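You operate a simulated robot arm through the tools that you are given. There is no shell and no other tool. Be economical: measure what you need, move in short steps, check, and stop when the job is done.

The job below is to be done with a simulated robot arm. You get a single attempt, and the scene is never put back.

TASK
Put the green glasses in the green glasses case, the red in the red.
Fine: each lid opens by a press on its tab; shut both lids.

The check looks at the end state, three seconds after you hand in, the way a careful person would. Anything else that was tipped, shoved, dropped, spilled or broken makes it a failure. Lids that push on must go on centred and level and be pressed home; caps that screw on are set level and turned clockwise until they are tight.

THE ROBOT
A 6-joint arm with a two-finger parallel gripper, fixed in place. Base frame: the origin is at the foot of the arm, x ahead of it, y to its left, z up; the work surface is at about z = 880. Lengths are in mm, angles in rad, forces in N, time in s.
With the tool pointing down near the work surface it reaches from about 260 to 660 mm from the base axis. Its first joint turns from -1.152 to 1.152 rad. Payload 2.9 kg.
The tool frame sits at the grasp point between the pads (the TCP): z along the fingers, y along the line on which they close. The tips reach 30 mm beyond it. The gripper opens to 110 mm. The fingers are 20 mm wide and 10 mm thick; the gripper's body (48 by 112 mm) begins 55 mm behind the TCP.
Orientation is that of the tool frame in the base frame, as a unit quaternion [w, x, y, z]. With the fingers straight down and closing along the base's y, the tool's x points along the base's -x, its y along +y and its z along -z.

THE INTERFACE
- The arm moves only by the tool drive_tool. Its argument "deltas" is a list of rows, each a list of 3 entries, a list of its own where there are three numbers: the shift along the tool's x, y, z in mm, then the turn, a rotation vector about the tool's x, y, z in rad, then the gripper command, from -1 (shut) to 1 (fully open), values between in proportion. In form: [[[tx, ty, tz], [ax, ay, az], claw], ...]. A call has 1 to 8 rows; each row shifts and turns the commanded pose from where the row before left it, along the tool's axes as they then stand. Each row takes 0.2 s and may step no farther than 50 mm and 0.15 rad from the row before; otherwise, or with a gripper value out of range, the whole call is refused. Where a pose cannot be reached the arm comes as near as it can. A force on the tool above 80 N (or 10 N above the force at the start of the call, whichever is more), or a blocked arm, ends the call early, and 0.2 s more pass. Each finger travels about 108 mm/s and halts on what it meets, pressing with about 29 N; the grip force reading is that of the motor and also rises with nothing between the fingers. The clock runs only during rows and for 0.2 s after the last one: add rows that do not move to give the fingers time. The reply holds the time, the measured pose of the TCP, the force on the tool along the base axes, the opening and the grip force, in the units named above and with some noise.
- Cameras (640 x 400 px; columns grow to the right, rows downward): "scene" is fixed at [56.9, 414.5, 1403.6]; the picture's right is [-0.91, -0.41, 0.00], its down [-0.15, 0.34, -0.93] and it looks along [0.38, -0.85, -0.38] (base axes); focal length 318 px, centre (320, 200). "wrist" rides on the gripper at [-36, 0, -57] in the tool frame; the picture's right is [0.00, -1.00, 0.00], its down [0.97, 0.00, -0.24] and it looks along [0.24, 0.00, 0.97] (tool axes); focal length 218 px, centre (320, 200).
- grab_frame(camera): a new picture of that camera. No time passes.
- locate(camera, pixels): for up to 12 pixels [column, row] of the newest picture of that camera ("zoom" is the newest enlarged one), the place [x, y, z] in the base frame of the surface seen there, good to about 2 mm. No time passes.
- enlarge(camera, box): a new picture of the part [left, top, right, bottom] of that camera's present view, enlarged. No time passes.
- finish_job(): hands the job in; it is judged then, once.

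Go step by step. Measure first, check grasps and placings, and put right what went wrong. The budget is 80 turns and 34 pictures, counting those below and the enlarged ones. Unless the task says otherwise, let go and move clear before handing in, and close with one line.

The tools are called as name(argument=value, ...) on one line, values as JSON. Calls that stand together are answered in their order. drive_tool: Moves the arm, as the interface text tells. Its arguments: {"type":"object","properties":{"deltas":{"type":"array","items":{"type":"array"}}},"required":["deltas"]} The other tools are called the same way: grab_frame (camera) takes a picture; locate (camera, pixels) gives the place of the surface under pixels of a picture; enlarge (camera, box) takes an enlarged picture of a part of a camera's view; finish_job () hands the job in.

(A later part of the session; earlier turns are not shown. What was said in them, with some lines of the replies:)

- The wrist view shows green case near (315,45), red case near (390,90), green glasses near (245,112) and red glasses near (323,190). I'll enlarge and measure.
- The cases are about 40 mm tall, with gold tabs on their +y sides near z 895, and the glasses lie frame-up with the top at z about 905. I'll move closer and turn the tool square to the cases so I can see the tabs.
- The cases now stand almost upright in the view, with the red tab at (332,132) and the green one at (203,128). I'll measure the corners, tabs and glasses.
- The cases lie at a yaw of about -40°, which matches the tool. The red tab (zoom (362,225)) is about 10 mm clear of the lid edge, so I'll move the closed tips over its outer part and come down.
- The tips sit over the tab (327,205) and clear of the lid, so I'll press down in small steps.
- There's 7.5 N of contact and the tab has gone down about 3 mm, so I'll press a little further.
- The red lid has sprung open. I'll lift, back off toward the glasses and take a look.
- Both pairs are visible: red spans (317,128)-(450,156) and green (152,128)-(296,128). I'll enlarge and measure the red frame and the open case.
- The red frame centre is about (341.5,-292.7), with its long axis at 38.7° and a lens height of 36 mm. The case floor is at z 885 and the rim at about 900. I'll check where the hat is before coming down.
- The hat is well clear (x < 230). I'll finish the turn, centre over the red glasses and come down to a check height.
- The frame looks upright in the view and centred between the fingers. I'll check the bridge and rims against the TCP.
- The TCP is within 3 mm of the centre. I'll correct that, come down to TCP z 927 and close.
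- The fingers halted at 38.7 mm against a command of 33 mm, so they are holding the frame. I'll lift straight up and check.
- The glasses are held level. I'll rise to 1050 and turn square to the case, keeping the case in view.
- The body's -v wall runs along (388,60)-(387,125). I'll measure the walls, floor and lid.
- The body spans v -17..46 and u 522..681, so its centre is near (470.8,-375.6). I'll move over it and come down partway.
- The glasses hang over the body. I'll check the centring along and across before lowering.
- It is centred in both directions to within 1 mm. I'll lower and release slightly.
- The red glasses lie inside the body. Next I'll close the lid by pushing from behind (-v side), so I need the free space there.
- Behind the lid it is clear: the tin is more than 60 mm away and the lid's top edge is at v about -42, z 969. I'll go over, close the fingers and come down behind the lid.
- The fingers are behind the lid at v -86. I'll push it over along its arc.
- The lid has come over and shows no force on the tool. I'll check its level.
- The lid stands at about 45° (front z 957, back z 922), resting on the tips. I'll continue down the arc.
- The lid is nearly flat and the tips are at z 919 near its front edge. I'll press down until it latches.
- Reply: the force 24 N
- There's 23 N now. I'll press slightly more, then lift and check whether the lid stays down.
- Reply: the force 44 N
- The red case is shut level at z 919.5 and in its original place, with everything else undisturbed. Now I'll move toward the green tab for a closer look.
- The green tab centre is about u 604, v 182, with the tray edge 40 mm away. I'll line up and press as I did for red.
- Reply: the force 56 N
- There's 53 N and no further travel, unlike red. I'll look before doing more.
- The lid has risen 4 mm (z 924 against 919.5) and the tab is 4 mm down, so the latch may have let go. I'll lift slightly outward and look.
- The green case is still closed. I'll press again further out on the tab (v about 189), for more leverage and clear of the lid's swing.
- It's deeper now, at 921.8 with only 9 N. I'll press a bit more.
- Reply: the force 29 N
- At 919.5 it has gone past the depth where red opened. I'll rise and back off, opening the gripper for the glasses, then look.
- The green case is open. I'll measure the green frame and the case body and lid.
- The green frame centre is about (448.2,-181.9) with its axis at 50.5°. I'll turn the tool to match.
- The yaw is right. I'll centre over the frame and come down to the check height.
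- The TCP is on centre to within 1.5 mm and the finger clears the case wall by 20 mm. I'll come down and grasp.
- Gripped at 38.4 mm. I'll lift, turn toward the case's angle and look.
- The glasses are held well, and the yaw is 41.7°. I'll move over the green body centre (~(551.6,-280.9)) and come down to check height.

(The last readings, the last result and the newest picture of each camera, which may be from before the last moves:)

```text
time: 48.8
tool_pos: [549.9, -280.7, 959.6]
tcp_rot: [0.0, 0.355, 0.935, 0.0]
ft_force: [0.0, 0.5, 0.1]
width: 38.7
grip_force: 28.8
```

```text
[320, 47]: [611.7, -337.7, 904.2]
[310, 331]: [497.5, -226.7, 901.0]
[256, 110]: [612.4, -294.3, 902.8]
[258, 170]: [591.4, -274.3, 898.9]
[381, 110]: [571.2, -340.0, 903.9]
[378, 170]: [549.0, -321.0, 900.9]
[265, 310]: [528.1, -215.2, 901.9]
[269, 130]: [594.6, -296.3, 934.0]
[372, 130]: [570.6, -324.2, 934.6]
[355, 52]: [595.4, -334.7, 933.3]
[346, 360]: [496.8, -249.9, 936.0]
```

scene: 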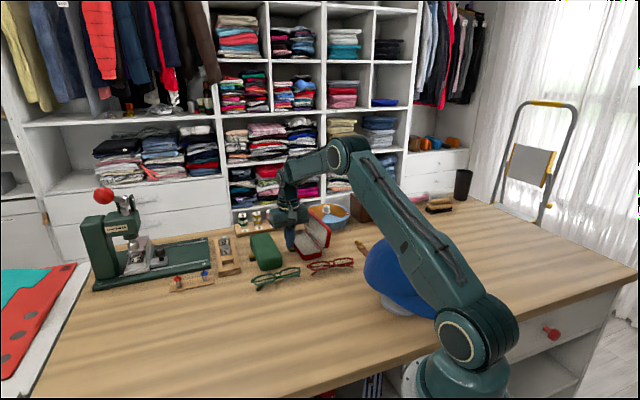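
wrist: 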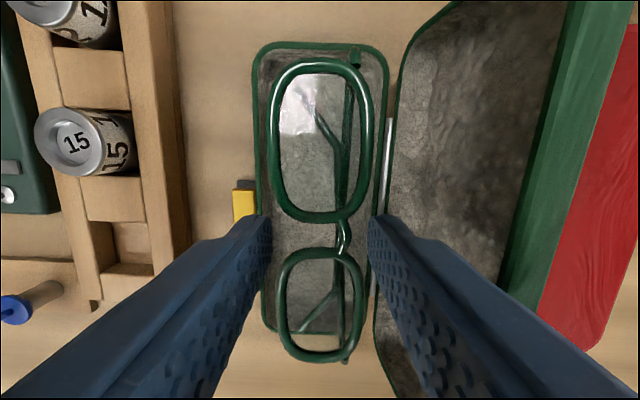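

The glasses are centred to within 2 mm. I'll nudge v by 1.3 mm, trim the yaw and lower.

drive_tool(deltas=[[[0, 1.3, 10], [0, 0, 0.014], -0.6], [[0, 0, 10], [0, 0, 0], -0.6], [[0, 0, 3], [0, 0, 0], -0.6], [[0, 0, 0], [0, 0, 0], -0.6]])

```text
time: 49.8
tool_pos: [553.4, -280.0, 935.7]
tcp_rot: [0.0, 0.362, 0.932, 0.0]
ft_force: [-0.4, -0.4, -0.8]
width: 39.0
grip_force: 28.9
```

drive_tool(deltas=[[[0, 0, 2], [0, 0, 0], -0.6], [[0, 0, 0], [0, 0, 0], -0.6], [[0, 0, 0], [0, 0, 0], -0.2], [[0, 0, 0], [0, 0, 0], -0.15], [[0, 0, -5], [0, 0, 0], -0.15], [[0, 0, -30], [0, 0, 0], -0.15], [[0, 0, -40], [0, 0, 0], -0.15], [[0, 0, 0], [0, 0, 0], -0.15]])

grab_frame(camera="wrist")

```text
time: 51.6
tool_pos: [552.5, -278.8, 1009.1]
tcp_rot: [0.0, 0.362, 0.932, -0.001]
ft_force: [-0.5, 0.1, -0.5]
width: 46.9
grip_force: 0.0
```

```text
4 pictures are left
```

wrist: 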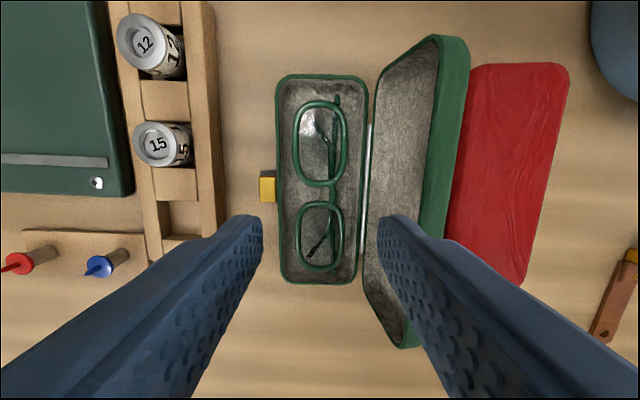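

The green glasses lie inside the body. I'll repeat the closing motion from behind the lid; the tips at z 944 pass above the red case at z 920.

drive_tool(deltas=[[[0, 0, -35], [0, 0, 0], -0.5], [[0, -35, 0], [0, 0, 0], -1], [[0, -35, 0], [0, 0, 0], -1], [[0, -32, 0], [0, 0, 0], -1], [[0, 0, 0], [0, 0, 0], -1], [[0, 0, 35], [0, 0, 0], -1], [[0, 0, 34], [0, 0, 0], -1], [[0, 0, 0], [0, 0, 0], -1]])

drive_tool(deltas=[[[0, 18, 0], [0, 0, 0], -1], [[0, 12, -2], [0, 0, 0], -1], [[0, 12, -2], [0, 0, 0], -1], [[0, 13, -2], [0, 0, 0], -1], [[0, 13, -2], [0, 0, 0], -1], [[0, 13, 2], [0, 0, 0], -1], [[0, 0, 0], [0, 0, 0], -1]])

```text
time: 53.4
tool_pos: [484.7, -352.9, 976.1]
tcp_rot: [0.0, 0.362, 0.932, 0.0]
ft_force: [0.3, 0.3, -0.2]
width: 0.1
grip_force: 29.3
```

```text
time: 55.0
tool_pos: [538.9, -294.8, 979.4]
tcp_rot: [-0.001, 0.361, 0.933, 0.0]
ft_force: [0.5, 0.2, 0.5]
width: 0.0
grip_force: 29.2
```

This is the same state as with red, and there is no unusual force. I'll follow the arc down.

drive_tool(deltas=[[[0, 12, 3], [0, 0, 0], -1], [[0, 10, 8], [0, 0, 0], -1], [[0, 7, 8], [0, 0, 0], -1], [[0, 4, 7], [0, 0, 0], -1], [[0, 0, 3], [0, 0, 0], -1], [[0, 0, 0], [0, 0, 0], -1]])

drive_tool(deltas=[[[0, 3, 2], [0, 0, 0], -1], [[0, 0, 2], [0, 0, 0], -1], [[0, 0, 2], [0, 0, 0], -1], [[0, 0, 0], [0, 0, 0], -1]])

```text
time: 56.4
tool_pos: [560.5, -270.6, 951.8]
tcp_rot: [0.0, 0.362, 0.932, 0.0]
ft_force: [-0.5, 0.7, 0.4]
width: 0.1
grip_force: 29.8
```

```text
time: 57.4
tool_pos: [563.4, -268.9, 947.2]
tcp_rot: [0.001, 0.361, 0.932, 0.001]
ft_force: [-5.1, 3.0, 20.1]
width: 0.0
grip_force: 29.1
```

There's 20 N at tip z 917, the same as with red. I'll press to about 40 N, then lift clear.

drive_tool(deltas=[[[0, 0, 2], [0, 0, 0], -1], [[0, 0, 2], [0, 0, 0], -1], [[0, 0, 0], [0, 0, 0], -1]])

drive_tool(deltas=[[[0, 0, -10], [0, 0, 0], -1], [[0, 0, -40], [0, 0, 0], -1], [[0, 0, -40], [0, 0, 0], -1], [[40, 0, -30], [0, 0, 0], -1], [[45, 0, 0], [0, 0, 0], -1], [[45, 0, 0], [0, 0, 0], -1], [[0, 0, 0], [0, 0, 0], -1]])

grab_frame(camera="wrist")

enlarge(camera="scene", box=[150, 190, 390, 310])

```text
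time: 58.2
tool_pos: [563.9, -268.8, 945.9]
tcp_rot: [0.004, 0.361, 0.933, 0.0]
ft_force: [-7.4, 10.0, 39.5]
width: 0.0
grip_force: 28.9
```

```text
time: 59.8
tool_pos: [467.3, -181.9, 1062.0]
tcp_rot: [0.0, 0.362, 0.932, 0.0]
ft_force: [0.0, -0.4, 1.2]
width: 0.0
grip_force: 29.3
```

```text
3 pictures are left
```

wrist: 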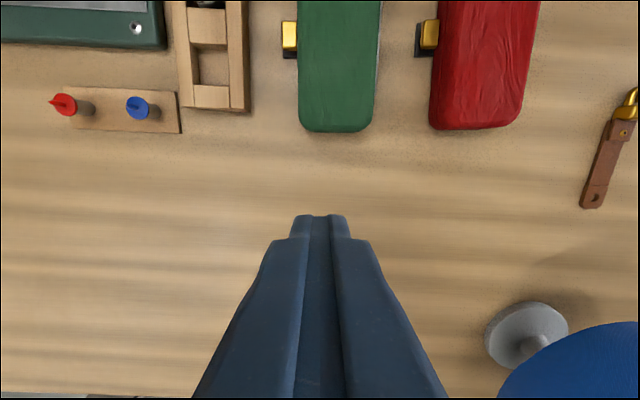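

```text
2.67 times, centred on (270, 250) of scene
```

zoom: 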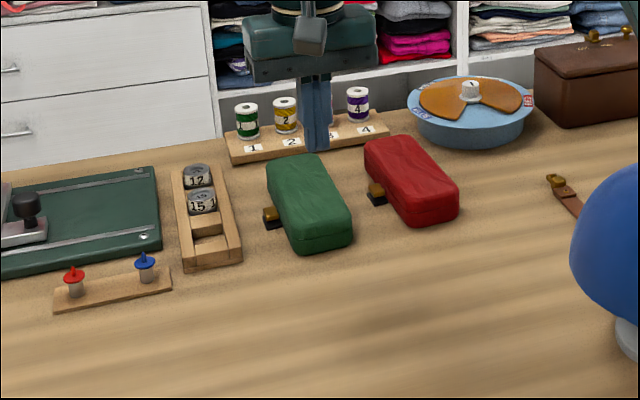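

locate(camera="wrist", pixels=[[305, 30], [375, 30], [305, 110], [370, 110], [440, 20], [530, 20], [437, 110], [510, 110], [288, 35], [430, 30]])

```text
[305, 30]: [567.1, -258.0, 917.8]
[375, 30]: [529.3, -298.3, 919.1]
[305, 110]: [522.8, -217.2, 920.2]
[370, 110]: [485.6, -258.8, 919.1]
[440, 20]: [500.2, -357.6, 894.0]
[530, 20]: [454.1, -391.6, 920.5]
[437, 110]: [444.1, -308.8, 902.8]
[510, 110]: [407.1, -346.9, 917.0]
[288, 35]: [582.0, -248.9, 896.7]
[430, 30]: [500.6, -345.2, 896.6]
```

Both lids are shut and level at z about 919, both cases are where they started, and nothing else has moved. The arm is clear, so I'm handing in.

finish_job()

```text
The job is handed in.
```

The green glasses are in the green case and the red glasses are in the red case, with both lids pressed shut.
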